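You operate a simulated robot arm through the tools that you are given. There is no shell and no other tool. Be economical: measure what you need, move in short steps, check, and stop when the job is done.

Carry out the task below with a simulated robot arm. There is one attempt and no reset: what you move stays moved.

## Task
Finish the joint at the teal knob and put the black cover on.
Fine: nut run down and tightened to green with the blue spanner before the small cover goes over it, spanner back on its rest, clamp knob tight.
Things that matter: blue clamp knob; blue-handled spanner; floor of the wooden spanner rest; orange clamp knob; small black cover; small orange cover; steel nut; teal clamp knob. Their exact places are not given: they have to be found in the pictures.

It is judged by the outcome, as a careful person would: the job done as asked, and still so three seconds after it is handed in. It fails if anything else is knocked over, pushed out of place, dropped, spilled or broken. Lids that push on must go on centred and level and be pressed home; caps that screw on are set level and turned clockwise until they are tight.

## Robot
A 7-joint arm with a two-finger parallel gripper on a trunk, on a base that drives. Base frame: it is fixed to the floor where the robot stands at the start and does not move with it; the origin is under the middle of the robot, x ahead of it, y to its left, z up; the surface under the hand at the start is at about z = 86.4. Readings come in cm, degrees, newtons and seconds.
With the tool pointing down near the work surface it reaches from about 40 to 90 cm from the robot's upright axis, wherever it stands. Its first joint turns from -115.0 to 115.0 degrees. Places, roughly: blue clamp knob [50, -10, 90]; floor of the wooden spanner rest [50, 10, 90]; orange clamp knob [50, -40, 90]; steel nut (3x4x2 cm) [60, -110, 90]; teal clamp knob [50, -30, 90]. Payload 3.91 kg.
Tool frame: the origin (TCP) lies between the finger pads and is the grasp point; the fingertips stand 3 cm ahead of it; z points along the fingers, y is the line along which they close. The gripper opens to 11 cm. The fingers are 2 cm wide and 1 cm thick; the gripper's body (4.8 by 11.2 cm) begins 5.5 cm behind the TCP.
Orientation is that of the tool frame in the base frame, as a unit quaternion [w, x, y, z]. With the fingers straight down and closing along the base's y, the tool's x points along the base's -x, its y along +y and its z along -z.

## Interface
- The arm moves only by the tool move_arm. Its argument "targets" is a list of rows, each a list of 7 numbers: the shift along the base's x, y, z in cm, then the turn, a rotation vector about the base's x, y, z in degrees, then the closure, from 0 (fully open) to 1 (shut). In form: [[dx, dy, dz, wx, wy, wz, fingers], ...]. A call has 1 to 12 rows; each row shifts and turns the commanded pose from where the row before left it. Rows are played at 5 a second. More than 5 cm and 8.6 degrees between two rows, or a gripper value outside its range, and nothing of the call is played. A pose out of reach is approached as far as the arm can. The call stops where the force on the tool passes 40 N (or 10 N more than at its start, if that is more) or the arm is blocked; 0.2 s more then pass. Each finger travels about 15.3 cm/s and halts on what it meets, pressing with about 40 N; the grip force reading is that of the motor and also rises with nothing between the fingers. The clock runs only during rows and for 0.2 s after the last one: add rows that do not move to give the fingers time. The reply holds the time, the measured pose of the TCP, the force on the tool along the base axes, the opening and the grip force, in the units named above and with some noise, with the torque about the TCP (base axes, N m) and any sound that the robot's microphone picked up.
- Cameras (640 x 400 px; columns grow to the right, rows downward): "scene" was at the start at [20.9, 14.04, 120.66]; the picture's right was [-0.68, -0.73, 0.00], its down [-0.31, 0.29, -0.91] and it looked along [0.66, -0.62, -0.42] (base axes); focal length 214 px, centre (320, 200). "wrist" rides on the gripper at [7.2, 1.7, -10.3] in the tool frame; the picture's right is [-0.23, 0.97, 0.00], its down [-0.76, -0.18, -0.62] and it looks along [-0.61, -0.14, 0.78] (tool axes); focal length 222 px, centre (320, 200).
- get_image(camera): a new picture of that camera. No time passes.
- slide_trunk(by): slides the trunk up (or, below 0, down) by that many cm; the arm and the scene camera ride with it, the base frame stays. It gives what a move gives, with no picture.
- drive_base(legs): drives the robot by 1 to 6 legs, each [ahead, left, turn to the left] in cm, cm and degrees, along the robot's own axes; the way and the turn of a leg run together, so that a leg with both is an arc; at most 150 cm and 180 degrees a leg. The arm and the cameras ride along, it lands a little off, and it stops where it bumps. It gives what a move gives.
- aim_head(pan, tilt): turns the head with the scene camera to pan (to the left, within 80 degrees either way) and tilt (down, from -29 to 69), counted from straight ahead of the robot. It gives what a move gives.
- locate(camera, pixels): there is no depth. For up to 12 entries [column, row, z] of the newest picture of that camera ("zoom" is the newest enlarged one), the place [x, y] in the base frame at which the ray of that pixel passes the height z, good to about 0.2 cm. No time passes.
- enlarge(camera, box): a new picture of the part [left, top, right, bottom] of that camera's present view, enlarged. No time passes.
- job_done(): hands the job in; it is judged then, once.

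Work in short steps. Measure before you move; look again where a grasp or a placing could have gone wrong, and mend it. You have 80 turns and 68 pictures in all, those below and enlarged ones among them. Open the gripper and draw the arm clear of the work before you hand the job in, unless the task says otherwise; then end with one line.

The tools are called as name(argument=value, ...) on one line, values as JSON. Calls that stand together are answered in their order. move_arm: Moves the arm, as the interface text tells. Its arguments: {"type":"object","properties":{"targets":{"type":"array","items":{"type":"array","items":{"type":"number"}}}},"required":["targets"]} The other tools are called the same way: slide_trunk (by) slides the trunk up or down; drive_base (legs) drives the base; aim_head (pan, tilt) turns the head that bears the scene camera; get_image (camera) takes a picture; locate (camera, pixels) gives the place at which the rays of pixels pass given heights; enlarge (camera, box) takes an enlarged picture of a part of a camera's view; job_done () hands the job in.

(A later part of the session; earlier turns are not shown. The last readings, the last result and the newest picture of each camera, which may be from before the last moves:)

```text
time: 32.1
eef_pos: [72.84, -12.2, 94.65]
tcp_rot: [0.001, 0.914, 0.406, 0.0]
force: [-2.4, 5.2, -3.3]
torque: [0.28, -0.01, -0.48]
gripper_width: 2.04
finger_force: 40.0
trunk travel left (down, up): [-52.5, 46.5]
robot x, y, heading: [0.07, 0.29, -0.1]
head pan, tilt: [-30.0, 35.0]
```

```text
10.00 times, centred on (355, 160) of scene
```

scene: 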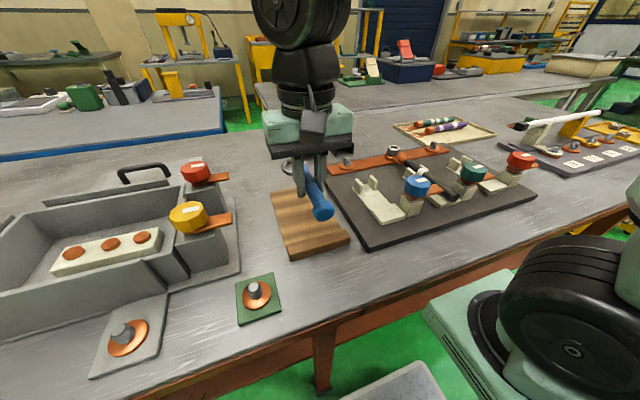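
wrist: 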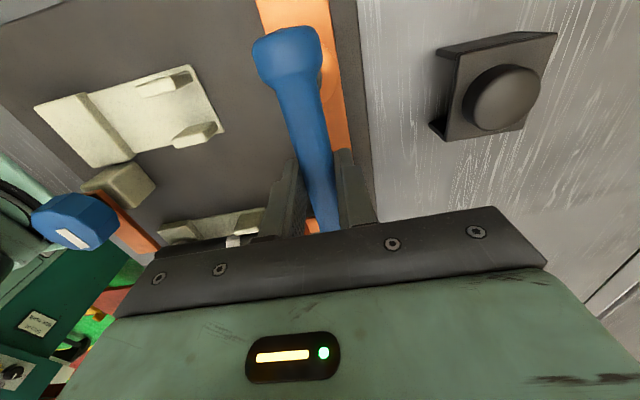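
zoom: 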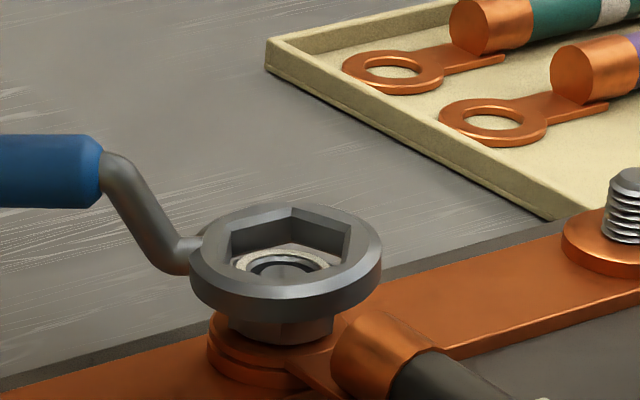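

Nut has come down nearly to the lug. Back, reseat 0.3 cm lower, and turn.

move_arm(targets=[[0, 0, 1.0, 0, 0, 0, 1], [0, 0, 0.7, 0, 0, 0, 1], [-1.149, 0.897, 0, 0, 0, 8, 1], [-1.262, 0.729, 0, 0, 0, 8, 1], [-1.352, 0.547, 0, 0, 0, 8, 1], [-1.414, 0.352, 0, 0, 0, 8, 1], [-1.45, 0.153, 0, 0, 0, 8, 1], [-1.457, -0.051, 0, 0, 0, 8, 1], [-1.081, -0.171, 0, 0, 0, 6, 1], [-1.056, -0.283, 0, 0, 0, 6, 1], [0, 0, 0, 0, 0, 0, 1]])

move_arm(targets=[[0, 0.05, -0.5, 0, 0, 0, 1], [0, 0, -0.5, 0, 0, 0, 1], [0, 0, -0.4, 0, 0, 0, 1], [0, 0, -0.3, 0, 0, 0, 1], [0, 0, -0.3, 0, 0, 0, 1], [0, 0, 0, 0, 0, 0, 1]])

move_arm(targets=[[1.325, 0.336, 0, 0, 0, -7.5, 1], [1.357, 0.161, 0, 0, 0, -7.5, 1], [1.367, -0.018, 0, 0, 0, -7.5, 1], [1.353, -0.196, 0, 0, 0, -7.5, 1], [1.315, -0.372, 0, 0, 0, -7.5, 1], [1.256, -0.539, 0, 0, 0, -7.5, 1], [1.175, -0.699, 0, 0, 0, -7.5, 1], [1.073, -0.846, 0, 0, 0, -7.5, 1], [0, 0, 0, 0, 0, 0, 1]])

enlarge(camera="scene", box=[331, 140, 379, 180])

```text
time: 34.5
eef_pos: [62.67, -10.08, 96.22]
tcp_rot: [0.001, 0.587, 0.81, 0.0]
force: [0.8, -0.1, -2.3]
torque: [0.1, 0.01, 0.0]
gripper_width: 2.01
finger_force: 39.8
trunk travel left (down, up): [-52.5, 46.5]
robot x, y, heading: [0.11, 0.28, -0.2]
head pan, tilt: [-30.0, 35.0]
```

```text
time: 35.9
eef_pos: [62.64, -10.07, 94.19]
tcp_rot: [0.0, 0.588, 0.809, 0.001]
force: [0.3, -1.2, -2.1]
torque: [-0.13, -0.08, 0.01]
gripper_width: 2.04
finger_force: 39.7
trunk travel left (down, up): [-52.5, 46.5]
robot x, y, heading: [-0.01, -0.32, -0.1]
head pan, tilt: [-30.0, 35.0]
```

```text
time: 37.6
eef_pos: [71.28, -11.18, 94.05]
tcp_rot: [-0.006, 0.89, 0.457, -0.007]
force: [-17.0, 2.0, 8.0]
torque: [-0.38, 0.83, 0.81]
gripper_width: 2.17
finger_force: 39.5
trunk travel left (down, up): [-52.5, 46.5]
robot x, y, heading: [0.05, -0.3, -0.2]
head pan, tilt: [-30.0, 35.0]
stopped in row 8: the force on the tool passed its limit at 47 N (the readings are from after the stop); the commanded pose is now the measured one
```

```text
10.00 times, centred on (355, 160) of scene
```

zoom: 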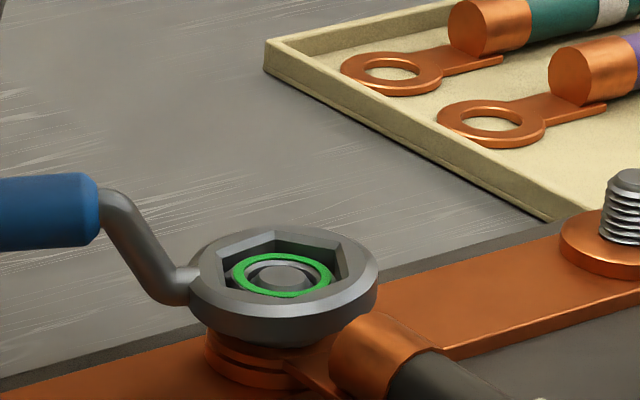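

The ring on the nut has turned green (tight). I lift straight off and check.

move_arm(targets=[[-0.2, 0.15, 0, 0, 0, 0, 1], [0, 0, 0.6, 0, 0, 0, 1], [0, 0, 0.8, 0, 0, 0, 1], [0, 0, 1.5, -0.24, -1.03, 0, 1], [0, 0, 2, 0, 0, 0, 1], [0, 0, 0, 0, 0, 0, 1]])

enlarge(camera="scene", box=[275, 90, 435, 190])

```text
time: 39.0
eef_pos: [71.25, -10.97, 98.96]
tcp_rot: [0.001, 0.89, 0.456, 0.002]
force: [0.3, 0.1, 0.3]
torque: [0.01, -0.01, -0.02]
gripper_width: 0.0
finger_force: 37.1
trunk travel left (down, up): [-52.5, 46.5]
robot x, y, heading: [0.3, -0.4, -0.1]
head pan, tilt: [-30.0, 35.0]
```

```text
4.00 times, centred on (355, 140) of scene
```

zoom: 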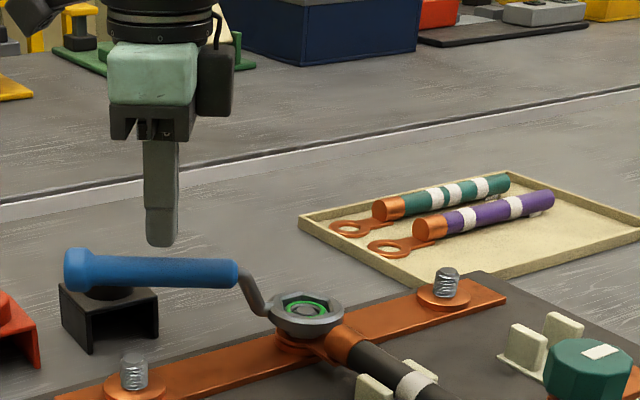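

The handle slipped from the fingers; the spanner sits on the nut, ball near the black cover. I locate the handle, and look from the wrist too.

locate(camera="zoom", pixels=[[80, 270, 92.5], [80, 270, 93.5], [235, 273, 92.5], [235, 273, 93.5], [150, 271, 92.5], [150, 271, 93.5], [305, 306, 91], [80, 293, 91]])

get_image(camera="wrist")

enlarge(camera="scene", box=[275, 140, 355, 190])

```text
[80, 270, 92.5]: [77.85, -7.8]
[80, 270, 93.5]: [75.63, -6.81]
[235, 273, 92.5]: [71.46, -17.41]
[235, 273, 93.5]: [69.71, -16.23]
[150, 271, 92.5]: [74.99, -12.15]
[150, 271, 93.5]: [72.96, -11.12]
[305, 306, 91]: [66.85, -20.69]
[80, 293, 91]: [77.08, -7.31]
```

```text
28 pictures are left
```

wrist: 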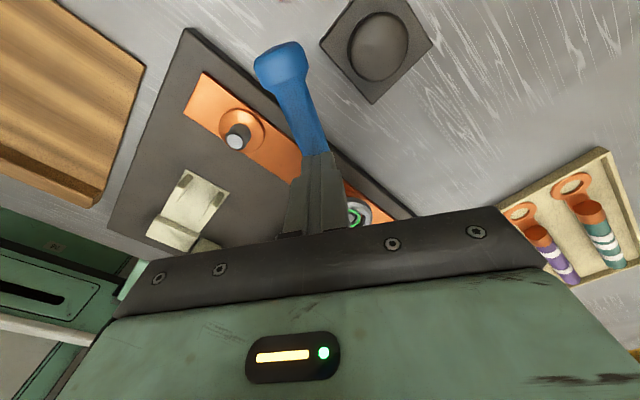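

```text
8.00 times, centred on (315, 165) of scene
```

zoom: 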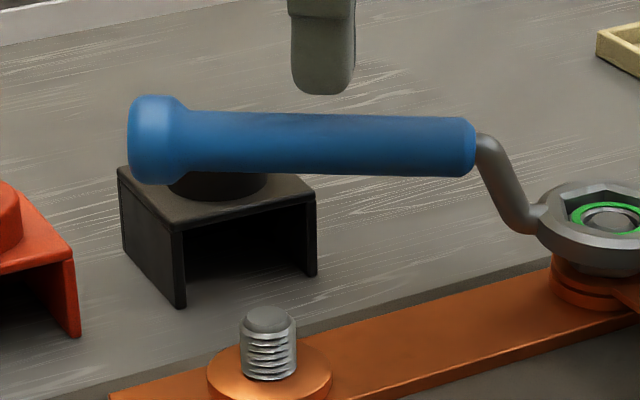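

The cover isn't touched and the handle is still nearly aligned below the fingers (ball at (280,65) in wrist view). I open to ~5 cm, descend to z≈94.2 and look.

move_arm(targets=[[0.3, -0.2, 0, 0, 0, 0, 0.5], [0, 0, 0, 0, 0, 0, 0.5], [0, 0, -1.5, 0, 0, 0, 0.5], [0, 0, -1.7, 0, 0, 0, 0.5], [0, 0, -1.7, 0, 0, 0, 0.5], [0, 0, 0, 0, 0, 0, 0.5]])

get_image(camera="wrist")

enlarge(camera="scene", box=[275, 130, 371, 190])

```text
time: 40.4
eef_pos: [71.45, -11.27, 93.92]
tcp_rot: [0.001, 0.89, 0.456, 0.0]
force: [-0.7, -0.5, 0.1]
torque: [0.03, 0.0, -0.02]
gripper_width: 5.49
finger_force: 0.1
trunk travel left (down, up): [-52.5, 46.5]
robot x, y, heading: [0.6, -0.06, -0.2]
head pan, tilt: [-30.0, 35.0]
```

```text
26 pictures are left
```

wrist: 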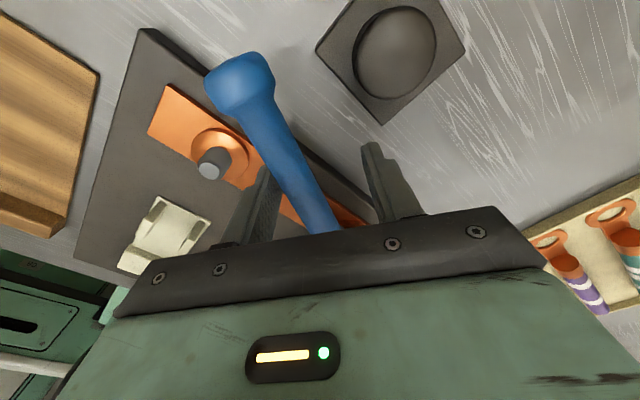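

```text
6.67 times, centred on (323, 160) of scene
```

zoom: 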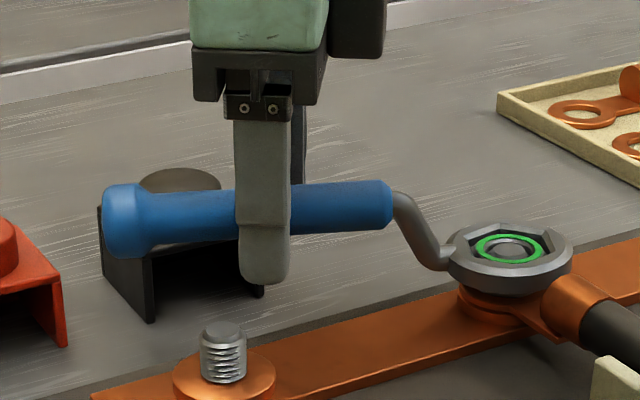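

The handle is yawed ~8° back relative to the gripper. I turn the gripper +8°, then close on it.

move_arm(targets=[[0, 0, 0, 0, 0, 8, 0.5], [0, 0, -0.3, 0, 0, 0, 0.7], [0, 0, 0, 0, 0, 0, 0.85], [0, 0, 0, 0, 0, 0, 1], [0, 0, 0, 0, 0, 0, 1]])

get_image(camera="wrist")

```text
time: 41.3
eef_pos: [70.78, -10.64, 93.65]
tcp_rot: [-0.007, 0.855, 0.519, -0.004]
force: [-21.9, 6.5, 15.4]
torque: [-0.02, 0.65, 0.15]
gripper_width: 1.99
finger_force: 39.7
trunk travel left (down, up): [-52.5, 46.5]
robot x, y, heading: [-0.02, -0.24, -0.2]
head pan, tilt: [-30.0, 35.0]
stopped in row 4: the force on the tool passed its limit at 50 N (the readings are from after the stop); the commanded pose is now the measured one
```

```text
24 pictures are left
```

wrist: 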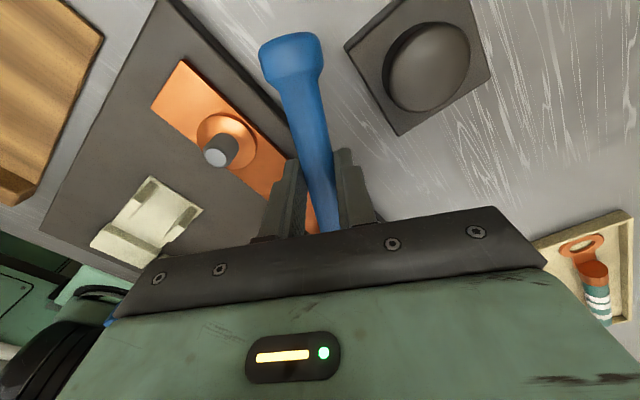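

Gripped (1.99 cm), with side load left. I relieve it slightly and lift in small steps.

move_arm(targets=[[-0.15, 0.07, 0, 0, 0, 0, 1], [0, 0, 0, 0, 0, 0, 1]])

enlarge(camera="scene", box=[275, 130, 371, 190])

```text
time: 41.9
eef_pos: [70.94, -10.82, 93.65]
tcp_rot: [-0.004, 0.855, 0.518, -0.002]
force: [-21.9, 6.5, 19.7]
torque: [-0.25, 0.7, 0.19]
gripper_width: 1.98
finger_force: 39.9
trunk travel left (down, up): [-52.5, 46.5]
robot x, y, heading: [0.16, 0.24, 0.0]
head pan, tilt: [-30.0, 35.0]
```

```text
6.67 times, centred on (323, 160) of scene
```

zoom: 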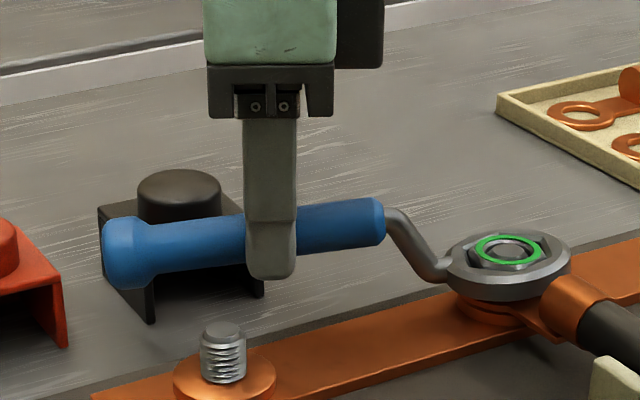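

Still green; the tool is pressing down ~20 N. Lift in small steps.

move_arm(targets=[[-0.3, 0.15, 0.2, 0, 0, 0, 1], [-0.1, 0.05, 0.3, 0, 0, 0, 1], [0, 0, 0.4, 0, 0, 0, 1], [0, 0, 0.5, 0, 0, 0, 1], [0, 0, 0, 0, 0, 0, 1]])

enlarge(camera="scene", box=[275, 120, 387, 190])

```text
time: 43.1
eef_pos: [70.73, -10.78, 94.85]
tcp_rot: [-0.005, 0.856, 0.518, -0.002]
force: [-1.7, -9.2, -12.6]
torque: [0.72, -0.4, 0.76]
gripper_width: 2.0
finger_force: 40.1
trunk travel left (down, up): [-52.5, 46.5]
robot x, y, heading: [-0.3, -0.25, -0.1]
head pan, tilt: [-30.0, 35.0]
```

```text
5.71 times, centred on (331, 155) of scene
```

zoom: 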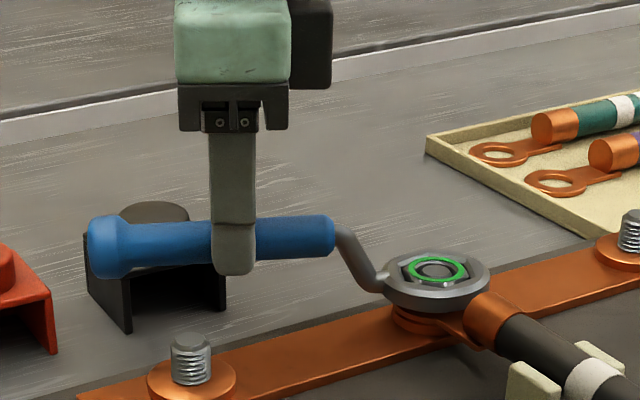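

Ring is still jammed: forces show the tool is slightly too far outward and twisted clockwise. I ease both and look at the forces.

move_arm(targets=[[-0.3, -0.13, 0, 0, 0, 1.5, 1], [0, 0, 0, 0, 0, 0, 1]])

move_arm(targets=[[0, 0, 0.2, 0, 0, 0, 1], [0, 0, 0.2, 0, 0, 0, 1], [0, 0, 0, 0, 0, 0, 1]])

enlarge(camera="scene", box=[299, 130, 379, 180])

```text
time: 43.7
eef_pos: [70.47, -10.62, 94.86]
tcp_rot: [-0.003, 0.849, 0.529, 0.0]
force: [8.0, -4.4, -5.2]
torque: [0.15, -0.42, 0.93]
gripper_width: 1.99
finger_force: 40.0
trunk travel left (down, up): [-52.5, 46.5]
robot x, y, heading: [0.22, -0.04, -0.2]
head pan, tilt: [-30.0, 35.0]
```

```text
time: 44.5
eef_pos: [70.39, -10.61, 95.18]
tcp_rot: [-0.006, 0.849, 0.529, -0.003]
force: [5.4, 1.3, -11.6]
torque: [0.97, -0.52, 0.73]
gripper_width: 2.01
finger_force: 40.6
trunk travel left (down, up): [-52.5, 46.5]
robot x, y, heading: [-0.16, -0.07, -0.0]
head pan, tilt: [-30.0, 35.0]
```

```text
8.00 times, centred on (339, 155) of scene
```

zoom: 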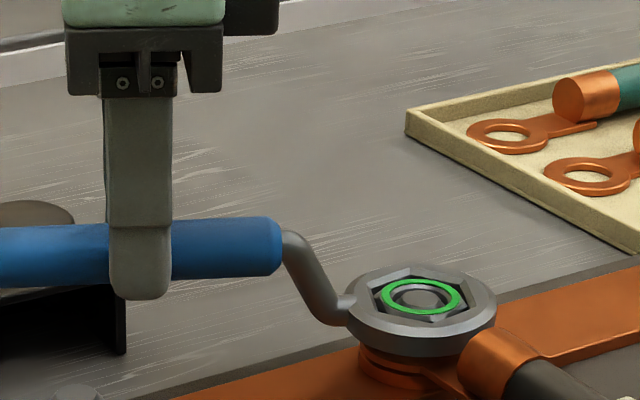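

The ring is starting to rise but tips. I lift with a small pitch that raises the ring end, and ease the twist.

move_arm(targets=[[0, 0, 0.1, -1.8, 0.9, 1, 1], [0, 0, 0.3, -1.8, 0.9, 0, 1], [0, 0, 0.4, 0, 0, 0, 1], [0, 0, 0.4, 0, 0, 0, 1], [0, 0, 0, 0, 0, 0, 1]])

enlarge(camera="scene", box=[299, 130, 379, 180])

```text
time: 45.7
eef_pos: [70.2, -10.76, 96.48]
tcp_rot: [0.014, 0.844, 0.535, -0.032]
force: [0.1, -0.1, -3.5]
torque: [0.06, 0.0, -0.02]
gripper_width: 2.02
finger_force: 39.9
trunk travel left (down, up): [-52.5, 46.5]
robot x, y, heading: [0.31, -0.2, -0.1]
head pan, tilt: [-30.0, 35.0]
```

```text
8.00 times, centred on (339, 155) of scene
```

zoom: 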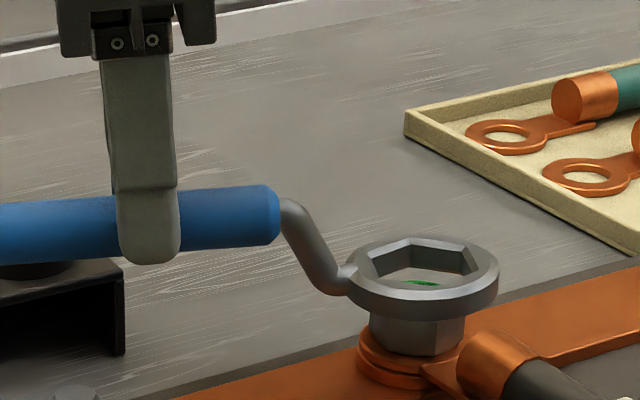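

Freed. I lift, level the tool, and turn back to φ=60 away from the board, then look.

move_arm(targets=[[0, 0, 2, 3.3, -2.2, 0, 1], [0, 0, 2.5, 0, 0, 0, 1], [-1.46, 0.7, 0, 0, 0, 7.89, 1], [-1.46, 0.7, 0, 0, 0, 7.89, 1], [-1.46, 0.7, 0, 0, 0, 7.89, 1], [-1.46, 0.7, 0, 0, 0, 7.89, 1], [-1.46, 0.7, 0, 0, 0, 7.89, 1], [-1.46, 0.7, 0, 0, 0, 7.89, 1], [-1.46, 0.7, 0, 0, 0, 7.86, 1], [0, 0, 0, 0, 0, 0, 1]])

enlarge(camera="scene", box=[240, 80, 400, 200])

```text
time: 47.9
eef_pos: [60.19, -6.01, 101.15]
tcp_rot: [-0.001, 0.499, 0.867, -0.001]
force: [-0.5, 0.1, -2.8]
torque: [0.02, 0.02, 0.01]
gripper_width: 1.95
finger_force: 40.1
trunk travel left (down, up): [-52.5, 46.5]
robot x, y, heading: [-0.03, 0.05, -0.1]
head pan, tilt: [-30.0, 35.0]
```

```text
3.33 times, centred on (320, 140) of scene
```

zoom: 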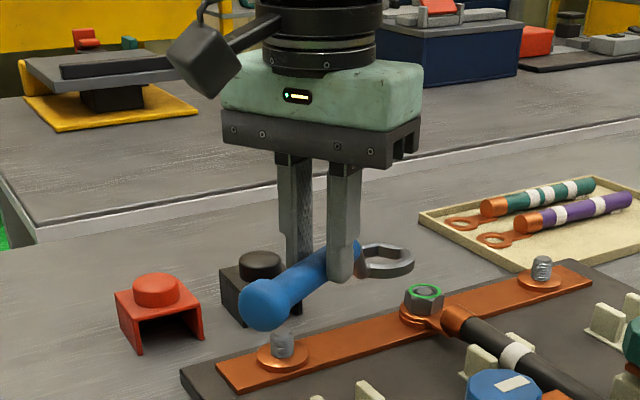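

Nut shows green. I zoom in on the held ring to measure how it now sits in the grip.

enlarge(camera="scene", box=[305, 135, 369, 175])

locate(camera="zoom", pixels=[[295, 260, 98.15], [240, 260, 99.5], [440, 235, 97]])

```text
10.00 times, centred on (337, 155) of scene
```

zoom: 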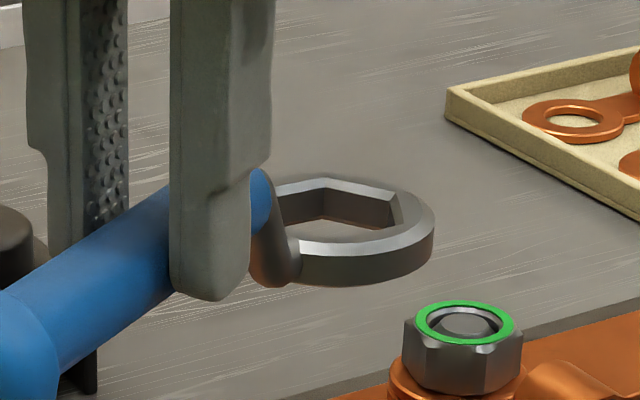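

```text
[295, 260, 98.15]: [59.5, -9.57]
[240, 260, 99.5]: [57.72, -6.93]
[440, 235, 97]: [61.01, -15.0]
```

I locate ring centre (337,217) and handle axis points.

locate(camera="zoom", pixels=[[337, 217, 96.5], [337, 217, 97], [337, 217, 97.5], [337, 217, 98], [90, 295, 99], [90, 295, 99.5], [230, 212, 99], [230, 212, 99.5], [215, 298, 98.15]])

```text
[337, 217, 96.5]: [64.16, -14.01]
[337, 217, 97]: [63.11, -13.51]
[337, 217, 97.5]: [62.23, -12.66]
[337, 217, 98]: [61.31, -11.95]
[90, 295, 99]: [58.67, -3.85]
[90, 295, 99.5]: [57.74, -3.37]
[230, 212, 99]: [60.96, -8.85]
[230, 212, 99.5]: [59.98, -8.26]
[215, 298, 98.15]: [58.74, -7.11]
```

Ring is ~9.9 cm from the TCP and ~5.8 below it. I carry the spanner back over its rest, turning +60°.

move_arm(targets=[[-1.34, 1.94, 0, 0, 0, 7.5, 1], [-1.34, 1.94, 0, 0, 0, 7.5, 1], [-1.34, 1.94, 0, 0, 0, 7.5, 1], [-1.34, 1.94, 0, 0, 0, 7.5, 1], [-1.34, 1.94, 0, 0, 0, 7.5, 1], [-1.34, 1.94, 0, 0, 0, 7.5, 1], [-1.34, 1.94, 0, 0, 0, 7.5, 1], [-1.34, 1.94, 0, 0, 0, 7.5, 1], [0, 0, -2.5, 0, 0, 0, 1], [0, 0, -2.5, 0, 0, 0, 1], [0, 0, 0, 0, 0, 0, 1]])

aim_head(pan=-10, tilt=40)

enlarge(camera="scene", box=[230, 120, 390, 240])

```text
time: 50.3
eef_pos: [49.2, 9.53, 95.85]
tcp_rot: [-0.001, 0.0, 1.0, -0.001]
force: [-0.1, -0.2, -3.3]
torque: [0.0, 0.03, 0.01]
gripper_width: 2.02
finger_force: 39.6
trunk travel left (down, up): [-52.5, 46.5]
robot x, y, heading: [-0.1, -0.0, -0.2]
head pan, tilt: [-30.0, 35.0]
```

```text
time: 51.2
eef_pos: [49.36, 9.62, 95.9]
tcp_rot: [0.0, 0.0, 1.0, -0.001]
force: [0.0, 0.2, -2.4]
torque: [-0.04, 0.03, 0.02]
gripper_width: 1.99
finger_force: 40.4
trunk travel left (down, up): [-52.5, 46.5]
robot x, y, heading: [0.02, -0.08, -0.0]
head pan, tilt: [-10.0, 40.0]
```

```text
3.33 times, centred on (310, 180) of scene
```

zoom: 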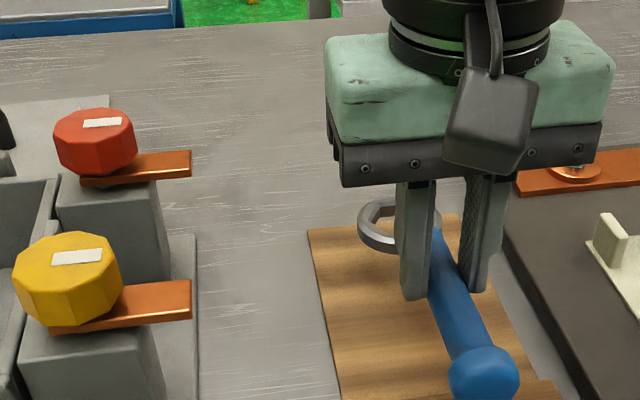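

Over the rest. I lower in steps until contact.

move_arm(targets=[[0, 0, -2, 0, 0, 0, 1], [0, 0, -1, 0, 0, 0, 1], [0, 0, -0.5, 0, 0, 0, 1], [0, 0, 0, 0, 0, 0, 1]])

enlarge(camera="scene", box=[250, 150, 378, 240])

```text
time: 52.2
eef_pos: [49.41, 9.72, 92.66]
tcp_rot: [0.002, 0.0, 1.0, 0.0]
force: [0.2, -0.1, 6.1]
torque: [0.04, -1.08, -0.01]
gripper_width: 1.98
finger_force: 39.7
trunk travel left (down, up): [-52.5, 46.5]
robot x, y, heading: [0.01, -0.03, 0.2]
head pan, tilt: [-10.0, 40.0]
```

```text
4.44 times, centred on (314, 195) of scene
```

zoom: 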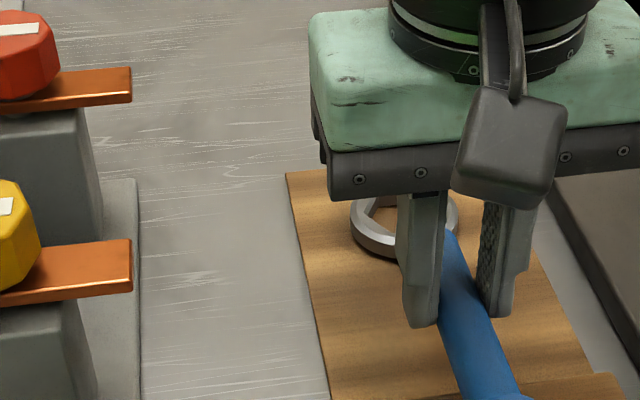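

The ring touches the rest (9 N at the ring end). I lower a bit more so the handle end comes down, then open gently and rise.

move_arm(targets=[[0, 0, -0.3, 0, 0, 0, 1], [0, 0, -0.2, 0, 0, 0, 1], [0, 0, 0, 0, 0, 0, 0.75], [0, 0, 0, 0, 0, 0, 0.55], [0, 0, 0, 0, 0, 0, 0.4], [0, 0, 3, 0, 0, 0, 0.4], [0, 0, 4, 0, 0, 0, 0.2], [0, 0, 4, 0, 0, 0, 0]])

get_image(camera="scene")

```text
time: 54.0
eef_pos: [49.56, 9.66, 103.09]
tcp_rot: [-0.001, -0.002, 1.0, -0.001]
force: [0.8, 0.4, -0.7]
torque: [0.02, 0.02, 0.01]
gripper_width: 11.02
finger_force: 0.1
trunk travel left (down, up): [-52.5, 46.5]
robot x, y, heading: [-0.41, 0.22, 0.1]
head pan, tilt: [-10.0, 40.0]
```

```text
15 pictures are left
```

scene: 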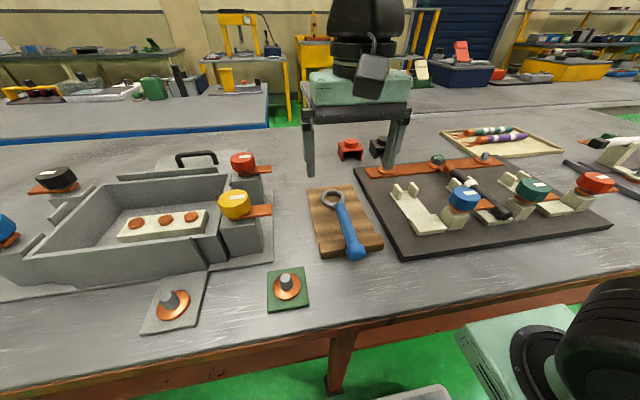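

Spanner is back on its rest. Now I move over the teal knob to look with the wrist camera.

move_arm(targets=[[-0.3, -4.58, 0.2, 0, 0, 0, 0], [-0.3, -4.58, 0, 0, 0, 0, 0], [-0.3, -4.58, 0, 0, 0, 0, 0], [-0.3, -4.58, 0, 0, 0, 0, 0], [-0.3, -4.58, 0, 0, 0, 0, 0], [-0.2, -4.58, 0, 0, 0, 0, 0], [-0.2, -4.58, 0, 0, 0, 0, 0], [-0.2, -4.58, 0, 0, 0, 0, 0], [0, 0, 0, 0, 0, 0, 0]])

get_image(camera="wrist")

```text
time: 56.0
eef_pos: [47.32, -26.94, 103.48]
tcp_rot: [0.001, 0.0, 1.0, -0.001]
force: [-0.1, 0.6, 0.1]
torque: [0.0, -0.01, -0.03]
gripper_width: 11.0
finger_force: 0.0
trunk travel left (down, up): [-52.5, 46.5]
robot x, y, heading: [0.26, -0.07, 0.0]
head pan, tilt: [-10.0, 40.0]
```

```text
14 pictures are left
```

wrist: 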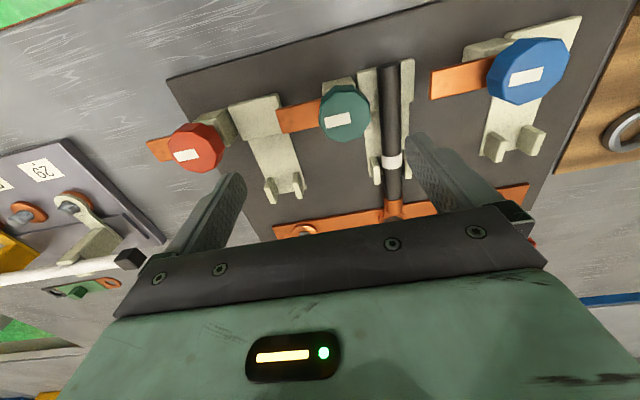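

Teal knob centre at (344,112). I locate it and nearby things.

locate(camera="wrist", pixels=[[344, 112, 93], [344, 112, 94], [344, 112, 95], [320, 112, 94], [369, 108, 94], [282, 120, 91], [391, 90, 91], [338, 120, 95]])

locate(camera="scene", pixels=[[533, 190, 93], [533, 190, 94], [533, 190, 95], [533, 200, 92]])

```text
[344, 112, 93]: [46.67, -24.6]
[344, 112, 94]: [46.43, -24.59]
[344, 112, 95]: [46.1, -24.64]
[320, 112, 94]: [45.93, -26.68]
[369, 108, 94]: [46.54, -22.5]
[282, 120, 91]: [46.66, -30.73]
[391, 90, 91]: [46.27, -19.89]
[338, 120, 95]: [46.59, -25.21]
```

```text
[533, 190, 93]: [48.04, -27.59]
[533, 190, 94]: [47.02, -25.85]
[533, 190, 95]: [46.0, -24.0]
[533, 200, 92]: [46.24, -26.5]
```

Teal knob ≈ (46.4,-24.8), top ≈ 95. I turn the gripper +40°, open ~6.6, and descend to z≈95.8.

move_arm(targets=[[-0.3, 0.7, 0, 0, 0, 8, 0.4], [-0.3, 0.7, 0, 0, 0, 8, 0.4], [-0.3, 0.7, 0, 0, 0, 8, 0.4], [0, 0, 0, 0, 0, 8, 0.4], [0, 0, 0, 0, 0, 8, 0.4], [0, 0, -3, 0, 0, 0, 0.4], [0, 0, -3, 0, 0, 0, 0.4], [0, 0, -1.7, 0, 0, 0, 0.4], [0, 0, 0, 0, 0, 0, 0.4]])

aim_head(pan=-45, tilt=35)

enlarge(camera="scene", box=[270, 110, 450, 230])

```text
time: 58.0
eef_pos: [46.29, -24.83, 95.51]
tcp_rot: [0.001, -0.342, 0.94, -0.001]
force: [0.3, 0.5, -0.6]
torque: [0.01, 0.0, 0.04]
gripper_width: 6.59
finger_force: 0.0
trunk travel left (down, up): [-52.5, 46.5]
robot x, y, heading: [-0.14, -0.29, 0.0]
head pan, tilt: [-10.0, 40.0]
```

```text
time: 59.0
eef_pos: [46.23, -24.88, 95.52]
tcp_rot: [0.002, -0.341, 0.94, -0.001]
force: [0.5, -1.1, 0.4]
torque: [0.0, 0.01, -0.02]
gripper_width: 6.64
finger_force: 0.2
trunk travel left (down, up): [-52.5, 46.5]
robot x, y, heading: [0.5, 0.16, -0.0]
head pan, tilt: [-45.0, 35.0]
```

```text
3.33 times, centred on (360, 170) of scene
```

zoom: 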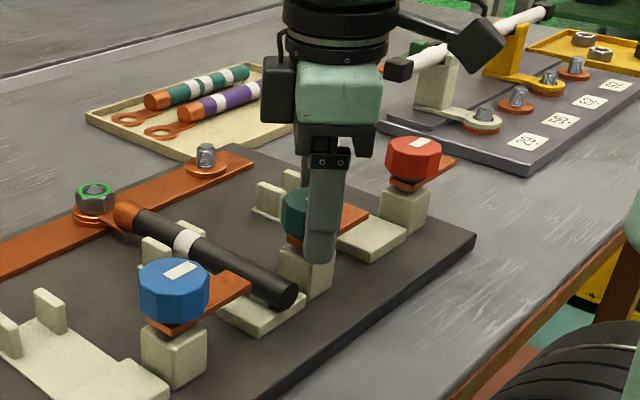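

Fingers straddle the knob. I raise 0.4 and close.

move_arm(targets=[[0, 0, 0.4, 0, 0, 0, 0.5], [0, 0, 0, 0, 0, 0, 0.65], [0, 0, 0, 0, 0, 0, 0.8], [0, 0, 0, 0, 0, 0, 1], [0, 0, 0, 0, 0, 0, 1]])

```text
time: 60.2
eef_pos: [46.34, -24.82, 95.94]
tcp_rot: [0.0, -0.341, 0.94, -0.001]
force: [3.0, -3.5, -6.2]
torque: [0.05, -0.21, -0.03]
gripper_width: 4.23
finger_force: 44.7
trunk travel left (down, up): [-52.5, 46.5]
robot x, y, heading: [-0.08, -0.12, 0.3]
head pan, tilt: [-45.0, 35.0]
```

Gripped at 4.23 cm, centred. I turn clockwise 40° and check.

move_arm(targets=[[0, 0, 0, 0, 0, -8, 1], [0, 0, 0, 0, 0, -8, 1], [0, 0, 0, 0, 0, -8, 1], [0, 0, 0, 0, 0, -8, 1], [0, 0, 0, 0, 0, -8, 1], [0, 0, 0, 0, 0, 0, 1]])

enlarge(camera="scene", box=[300, 130, 420, 220])

```text
time: 61.6
eef_pos: [46.18, -24.81, 95.94]
tcp_rot: [-0.002, 0.0, 1.0, 0.0]
force: [-9.5, 13.8, -20.8]
torque: [0.16, -0.11, 0.05]
gripper_width: 4.25
finger_force: 45.1
trunk travel left (down, up): [-52.5, 46.5]
robot x, y, heading: [0.13, 0.08, 0.1]
head pan, tilt: [-45.0, 35.0]
```

```text
4.44 times, centred on (360, 175) of scene
```

zoom: 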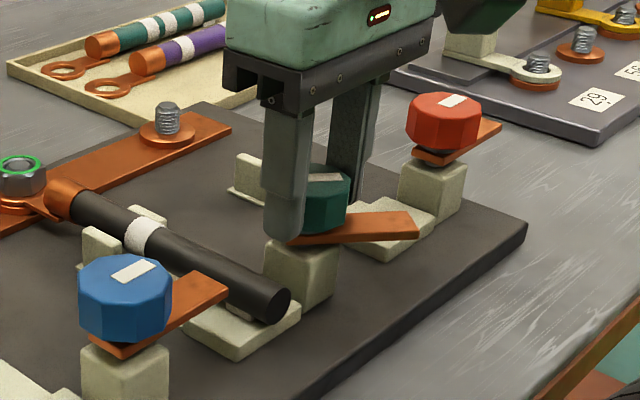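

The arm of the clamp swings with the knob and the knob pulls down as it screws. I follow it down and turn 40° more.

move_arm(targets=[[-0.1, 0.12, -0.25, 0, 0, 0, 1], [0, 0, -0.05, 0, 0, -8, 1], [0, 0, -0.05, 0, 0, -8, 1], [0, 0, -0.05, 0, 0, -8, 1], [0, 0, -0.05, 0, 0, -8, 1], [0, 0, -0.05, 0, 0, -8, 1], [0, 0, 0, 0, 0, 0, 1]])

```text
time: 62.6
eef_pos: [46.32, -24.59, 95.75]
tcp_rot: [0.002, 0.218, 0.976, 0.001]
force: [-7.2, 8.8, 24.1]
torque: [0.57, 0.85, -0.02]
gripper_width: 4.26
finger_force: 45.5
trunk travel left (down, up): [-52.5, 46.5]
robot x, y, heading: [-0.37, 0.02, 0.1]
head pan, tilt: [-45.0, 35.0]
stopped in row 5: the force on the tool passed its limit at 41 N (the readings are from after the stop); the commanded pose is now the measured one
```

Now it pushes up: descending was too much. I raise 0.25 and continue turning level.

move_arm(targets=[[0, 0, 0.2, 0, 0, 0, 1], [0, 0, 0, 0, 0, -8, 1], [0, 0, 0, 0, 0, -8, 1], [0, 0, 0, 0, 0, 0, 1]])

enlarge(camera="scene", box=[300, 130, 420, 220])

```text
time: 63.6
eef_pos: [46.33, -24.58, 95.82]
tcp_rot: [0.0, 0.353, 0.936, 0.0]
force: [-1.6, 22.7, -13.6]
torque: [-0.3, -0.78, 0.04]
gripper_width: 4.29
finger_force: 45.4
trunk travel left (down, up): [-52.5, 46.5]
robot x, y, heading: [0.35, -0.4, 0.2]
head pan, tilt: [-45.0, 35.0]
```

```text
4.44 times, centred on (360, 175) of scene
```

zoom: 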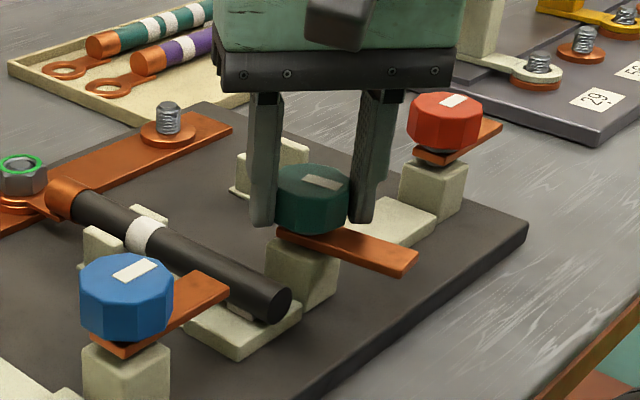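

Arm at ~80° of swing, pointing toward the robot. I ease the side load (+y) and continue.

move_arm(targets=[[0, 0.2, -0.08, 0, 0, 0, 1], [0, 0, -0.02, 0, 0, -8, 1], [0, 0, -0.02, 0, 0, -8, 1], [0, 0, -0.02, 0, 0, -8, 1], [0, 0, -0.02, 0, 0, -8, 1], [0, 0, 0, 0, 0, 0, 1]])

```text
time: 65.0
eef_pos: [46.44, -24.46, 95.71]
tcp_rot: [0.001, 0.597, 0.802, 0.0]
force: [1.8, 11.4, -8.8]
torque: [0.19, 0.08, -0.05]
gripper_width: 4.25
finger_force: 44.9
trunk travel left (down, up): [-52.5, 46.5]
robot x, y, heading: [0.43, -0.26, -0.1]
head pan, tilt: [-45.0, 35.0]
```

Smooth (φ≈73). I continue another 40°.

move_arm(targets=[[0, 0.1, -0.05, 0, 0, -8, 1], [0, 0, -0.02, 0, 0, -8, 1], [0, 0, -0.02, 0, 0, -8, 1], [0, 0, -0.02, 0, 0, -8, 1], [0, 0, -0.02, 0, 0, -8, 1], [0, 0, 0, 0, 0, 0, 1]])

enlarge(camera="scene", box=[300, 130, 420, 220])

```text
time: 66.5
eef_pos: [46.49, -24.44, 95.58]
tcp_rot: [0.003, 0.836, 0.549, 0.0]
force: [38.2, 7.3, -1.7]
torque: [-0.21, -0.16, 0.12]
gripper_width: 4.25
finger_force: 44.7
trunk travel left (down, up): [-52.5, 46.5]
robot x, y, heading: [-0.0, -0.02, -0.0]
head pan, tilt: [-45.0, 35.0]
```

```text
4.44 times, centred on (360, 175) of scene
```

zoom: 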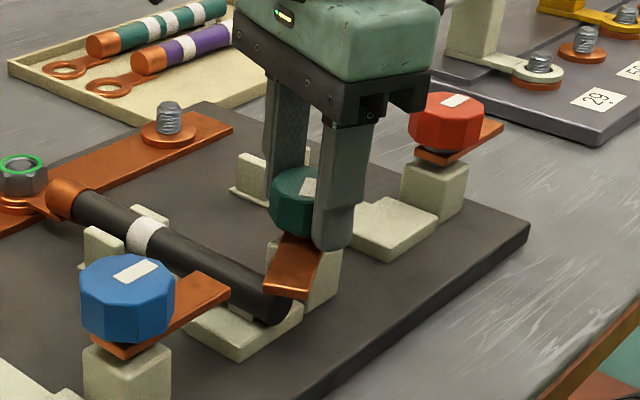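

Arm is coming over the cable. Side load 38 N in +x: I shift +x 0.25, then turn on until it tightens.

move_arm(targets=[[0.25, 0.05, 0, 0, 0, 0, 1], [0, 0, 0, 0, 0, 0, 1]])

move_arm(targets=[[0, 0, -0.02, 0, 0, -6, 1], [0, 0, -0.02, 0, 0, -6, 1], [0, 0, -0.02, 0, 0, -6, 1], [0, 0, 0, 0, 0, 0, 1]])

```text
time: 67.0
eef_pos: [46.51, -24.3, 95.53]
tcp_rot: [0.002, 0.835, 0.55, 0.0]
force: [24.0, 3.1, 12.3]
torque: [0.42, -0.68, 0.04]
gripper_width: 4.28
finger_force: 45.1
trunk travel left (down, up): [-52.5, 46.5]
robot x, y, heading: [-0.0, -0.24, 0.2]
head pan, tilt: [-45.0, 35.0]
```

```text
time: 68.0
eef_pos: [46.61, -24.41, 95.59]
tcp_rot: [0.003, 0.911, 0.412, -0.001]
force: [21.5, -4.7, 14.1]
torque: [-0.82, 0.31, 0.02]
gripper_width: 4.27
finger_force: 44.9
trunk travel left (down, up): [-52.5, 46.5]
robot x, y, heading: [-0.0, 0.09, 0.1]
head pan, tilt: [-45.0, 35.0]
```

No tightening torque yet. I ease loads and go on.

move_arm(targets=[[0.12, 0, 0.05, 0, 0, -6, 1], [0, 0, 0, 0, 0, -6, 1], [0, 0, 0, 0, 0, -6, 1], [0, 0, 0, 0, 0, 0, 1]])

enlarge(camera="scene", box=[300, 130, 420, 220])

```text
time: 69.0
eef_pos: [46.84, -24.38, 95.42]
tcp_rot: [0.001, 0.965, 0.264, -0.001]
force: [20.8, -16.7, 11.3]
torque: [0.04, 0.59, 0.63]
gripper_width: 4.34
finger_force: 44.9
trunk travel left (down, up): [-52.5, 46.5]
robot x, y, heading: [-0.02, 0.09, -0.0]
head pan, tilt: [-45.0, 35.0]
```

```text
4.44 times, centred on (360, 175) of scene
```

zoom: 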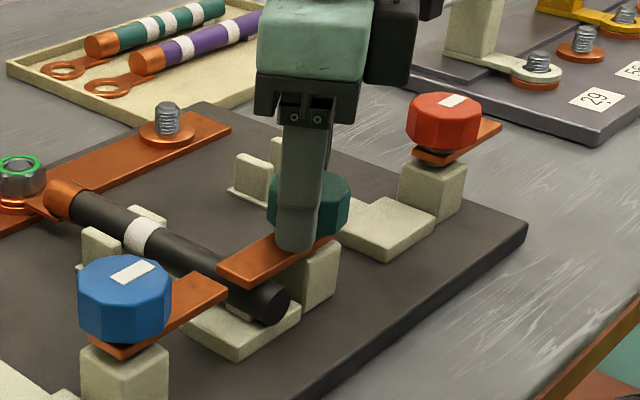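

The arm is across the cable and torque rises (0.63). I turn further to tighten.

move_arm(targets=[[0, -0.1, 0, 0, 0, -5, 1], [0, 0, 0, 0, 0, -5, 1], [0, 0, 0, 0, 0, -5, 1], [0, 0, 0, 0, 0, 0, 1]])

```text
time: 70.0
eef_pos: [46.77, -24.56, 95.49]
tcp_rot: [0.001, 0.991, 0.137, -0.001]
force: [18.7, -29.1, 3.7]
torque: [0.15, 0.34, 0.55]
gripper_width: 4.28
finger_force: 45.1
trunk travel left (down, up): [-52.5, 46.5]
robot x, y, heading: [-0.14, 0.01, -0.1]
head pan, tilt: [-45.0, 35.0]
```

Torque 0.55 only — may be slipping or still turning. I turn 12° more and look.

move_arm(targets=[[0.1, -0.15, 0, 0, 0, -6, 1], [0, 0, 0, 0, 0, -6, 1], [0, 0, 0, 0, 0, 0, 1]])

enlarge(camera="scene", box=[300, 130, 420, 220])

```text
time: 70.8
eef_pos: [46.78, -24.58, 95.42]
tcp_rot: [-0.001, 1.0, 0.031, -0.002]
force: [4.3, -13.4, 0.1]
torque: [-0.27, -0.17, 0.02]
gripper_width: 4.29
finger_force: 45.0
trunk travel left (down, up): [-52.5, 46.5]
robot x, y, heading: [-0.41, 0.13, -0.2]
head pan, tilt: [-45.0, 35.0]
```

```text
4.44 times, centred on (360, 175) of scene
```

zoom: 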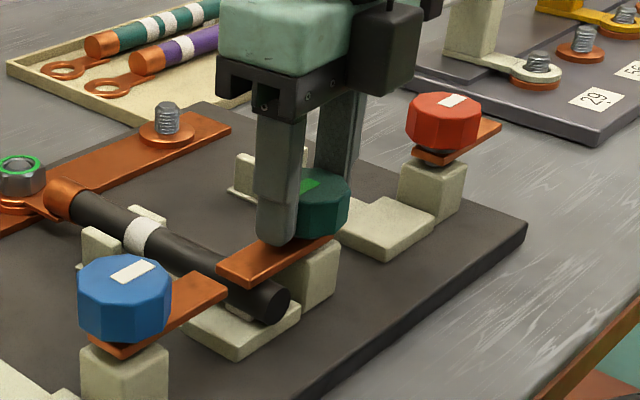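

The knob's label turned green: clamp tight. I open, rise, and start turning the gripper back.

move_arm(targets=[[0, 0, 0, 0, 0, 0, 0.6], [0, 0, 0, 0, 0, 0, 0.4], [0, 0, 3, 0, 0, 0, 0.4], [0, 0, 4, 0, 0, 0, 0.4], [0, 0, 3, 0, 0, 0, 0.2], [0, 0, 0, 0, 0, 8.5, 0], [0, 0, 0, 0, 0, 8.5, 0], [0, 0, 0, 0, 0, 8.5, 0], [0, 0, 0, 0, 0, 8.5, 0], [0, 0, 0, 0, 0, 8.5, 0], [0, 0, 0, 0, 0, 8.5, 0]])

move_arm(targets=[[2.2, 0, 0, 0, 0, 8.5, 0], [2.2, 0, 0, 0, 0, 8.5, 0], [2.2, 0, 0, 0, 0, 8.5, 0], [2.2, 0.5, 0, 0, 0, 8.5, 0], [2.2, 1, 0, 0, 0, 8.5, 0], [2.2, 1, 0, 0, 0, 8.5, 0], [2.2, 1, 0, 0, 0, 8.5, 0], [2, 1.5, 0, 0, 0, 8.5, 0], [2, 1.5, 0, 0, 0, 8.5, 0], [2, 1.5, 0, 0, 0, 8.5, 0], [2, 2, 0, 0, 0, 8.5, 0], [0, 1, 0, 0, 0, 8.5, 0]])

```text
time: 73.2
eef_pos: [46.73, -24.64, 105.46]
tcp_rot: [0.001, 0.887, 0.461, -0.001]
force: [-0.2, -0.3, -0.3]
torque: [0.0, -0.01, 0.0]
gripper_width: 10.99
finger_force: 0.0
trunk travel left (down, up): [-52.5, 46.5]
robot x, y, heading: [-0.21, 0.34, -0.0]
head pan, tilt: [-45.0, 35.0]
```

```text
time: 75.8
eef_pos: [70.08, -13.62, 105.57]
tcp_rot: [0.0, 0.2, 0.98, -0.001]
force: [-0.9, 0.3, 0.6]
torque: [-0.02, 0.02, 0.0]
gripper_width: 11.02
finger_force: 0.0
trunk travel left (down, up): [-52.5, 46.5]
robot x, y, heading: [0.19, 0.14, 0.0]
head pan, tilt: [-45.0, 35.0]
```

Finish the turn and look at the cover with the wrist camera.

move_arm(targets=[[0, 0.5, 0, 0, 0, 8, 0], [0, 0.5, 0, 0, 0, 8, 0], [0, 0.6, 0, 0, 0, 7.1, 0], [0, 0, 0, 0, 0, 0, 0]])

get_image(camera="wrist")

```text
time: 76.8
eef_pos: [70.11, -11.93, 105.52]
tcp_rot: [0.002, 0.0, 1.0, -0.001]
force: [0.5, 0.2, -0.8]
torque: [-0.02, 0.02, 0.03]
gripper_width: 10.98
finger_force: 0.0
trunk travel left (down, up): [-52.5, 46.5]
robot x, y, heading: [0.25, -0.12, -0.2]
head pan, tilt: [-45.0, 35.0]
```

```text
7 pictures are left
```

wrist: 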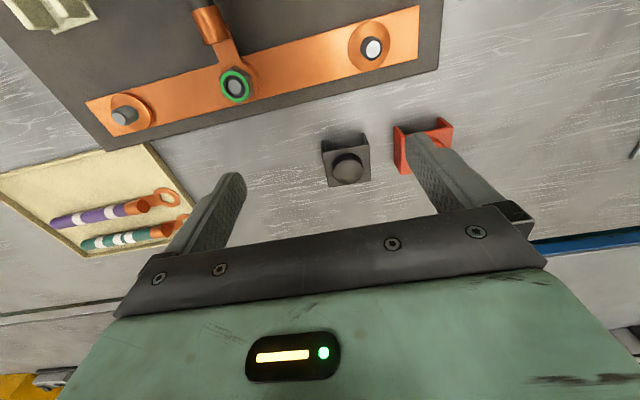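

Cover button at (348,170), nut at (235,86). I locate both at plausible heights.

locate(camera="wrist", pixels=[[348, 170, 90], [348, 170, 91], [348, 170, 92], [328, 188, 90], [371, 182, 90], [322, 146, 90], [366, 143, 90], [235, 86, 91.4], [322, 142, 86.4], [366, 133, 86.4]])

aim_head(pan=-20, tilt=30)

get_image(camera="scene")

```text
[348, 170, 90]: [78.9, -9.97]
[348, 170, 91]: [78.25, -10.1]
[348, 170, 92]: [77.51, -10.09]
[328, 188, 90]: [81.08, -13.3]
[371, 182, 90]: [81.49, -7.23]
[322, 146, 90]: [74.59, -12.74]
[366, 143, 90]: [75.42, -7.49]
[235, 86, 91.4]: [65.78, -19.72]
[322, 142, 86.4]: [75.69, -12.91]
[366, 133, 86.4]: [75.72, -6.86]
```

```text
time: 77.7
eef_pos: [70.13, -12.01, 105.59]
tcp_rot: [0.003, 0.001, 1.0, 0.0]
force: [0.4, 0.3, -0.2]
torque: [-0.02, 0.0, 0.02]
gripper_width: 11.01
finger_force: 0.3
trunk travel left (down, up): [-52.5, 46.5]
robot x, y, heading: [0.01, 0.08, 0.1]
head pan, tilt: [-20.0, 30.0]
```

```text
6 pictures are left
```

scene: 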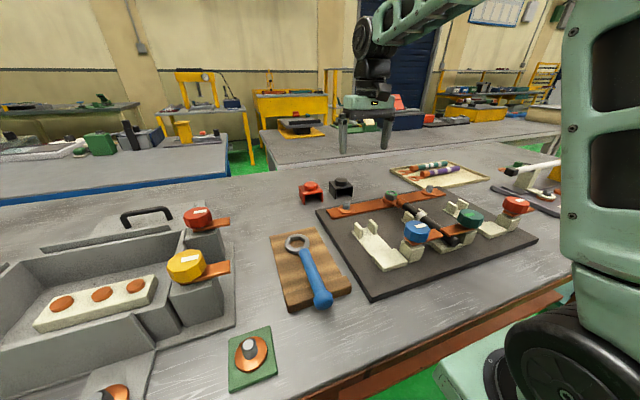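

Scene view: cover button (341,182), nut (391,196). I triangulate.

locate(camera="scene", pixels=[[341, 181, 90], [341, 181, 91], [341, 181, 92], [341, 181, 93], [391, 195, 91.4], [341, 187, 90], [331, 200, 86.4], [351, 197, 86.4]])

```text
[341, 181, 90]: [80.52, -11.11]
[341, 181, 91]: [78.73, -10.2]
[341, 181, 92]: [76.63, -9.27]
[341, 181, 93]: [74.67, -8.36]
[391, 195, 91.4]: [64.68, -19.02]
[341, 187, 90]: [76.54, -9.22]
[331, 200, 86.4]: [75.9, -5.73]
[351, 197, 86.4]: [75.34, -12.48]
```

Button ≈ (78.2,-10.1), top ≈ 91.1. I move over it and descend to z≈93.2 with ~5.5 cm opening.

move_arm(targets=[[4.0, 0.95, 0, 0, 0, 0, 0.3], [4.1, 0.95, 0, 0, 0, 0, 0.5], [0, 0, -4.5, 0, 0, 0, 0.5], [0, 0, -4.5, 0, 0, 0, 0.5], [0, 0, -2, 0, 0, 0, 0.5], [0, 0, -0.8, 0, 0, 0, 0.5], [0, 0, -0.6, 0, 0, 0, 0.5], [0, 0, 0, 0, 0, 0, 0.5]])

enlarge(camera="scene", box=[300, 150, 380, 210])

```text
time: 79.5
eef_pos: [78.26, -10.01, 92.9]
tcp_rot: [0.002, 0.001, 1.0, 0.0]
force: [0.6, -0.1, 0.3]
torque: [0.03, 0.02, 0.0]
gripper_width: 5.55
finger_force: 0.1
trunk travel left (down, up): [-52.5, 46.5]
robot x, y, heading: [-0.29, -0.31, 0.2]
head pan, tilt: [-20.0, 30.0]
```

```text
6.67 times, centred on (340, 180) of scene
```

zoom: 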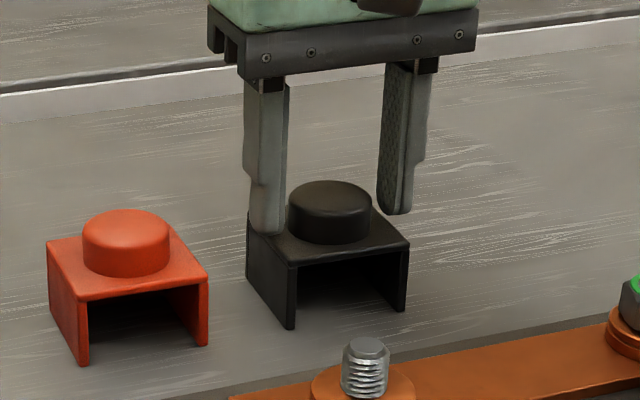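

Fingers straddle the button well. Close, lift 6 cm and look at readings.

move_arm(targets=[[0, 0, 0, 0, 0, 0, 0.65], [0, 0, 0, 0, 0, 0, 0.8], [0, 0, 0, 0, 0, 0, 1], [0, 0, 0, 0, 0, 0, 1], [0, 0, 1, 0, 0, 0, 1], [0, 0, 3, 0, 0, 0, 1], [0, 0, 3, 0, 0, 0, 1], [0, 0, 0, 0, 0, 0, 1]])

move_arm(targets=[[-4.2, -3.3, 0, 0, 0, 0, 1], [-4.2, -3.3, 0, 0, 0, 0, 1], [-4.15, -3.3, 0, 0, 0, 0, 1], [0, 0, 0, 0, 0, 0, 1]])

aim_head(pan=-30, tilt=35)

enlarge(camera="scene", box=[315, 110, 411, 180])

```text
time: 81.3
eef_pos: [78.42, -10.11, 100.2]
tcp_rot: [0.0, 0.001, 1.0, 0.001]
force: [0.3, -0.1, -0.1]
torque: [-0.01, 0.02, -0.01]
gripper_width: 3.81
finger_force: 40.3
trunk travel left (down, up): [-52.5, 46.5]
robot x, y, heading: [-0.01, 0.64, 0.0]
head pan, tilt: [-20.0, 30.0]
```

```text
refused: row 1 steps farther than a row can; nothing moved
```

```text
time: 82.1
eef_pos: [78.29, -10.1, 100.06]
tcp_rot: [0.002, 0.002, 1.0, -0.001]
force: [0.2, -0.2, -0.3]
torque: [-0.02, 0.02, 0.01]
gripper_width: 3.82
finger_force: 39.7
trunk travel left (down, up): [-52.5, 46.5]
robot x, y, heading: [-0.19, -0.27, 0.1]
head pan, tilt: [-30.0, 35.0]
```

```text
5.71 times, centred on (363, 145) of scene
```

zoom: 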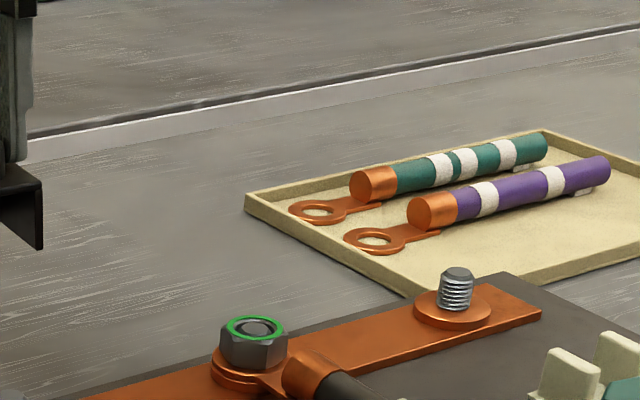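

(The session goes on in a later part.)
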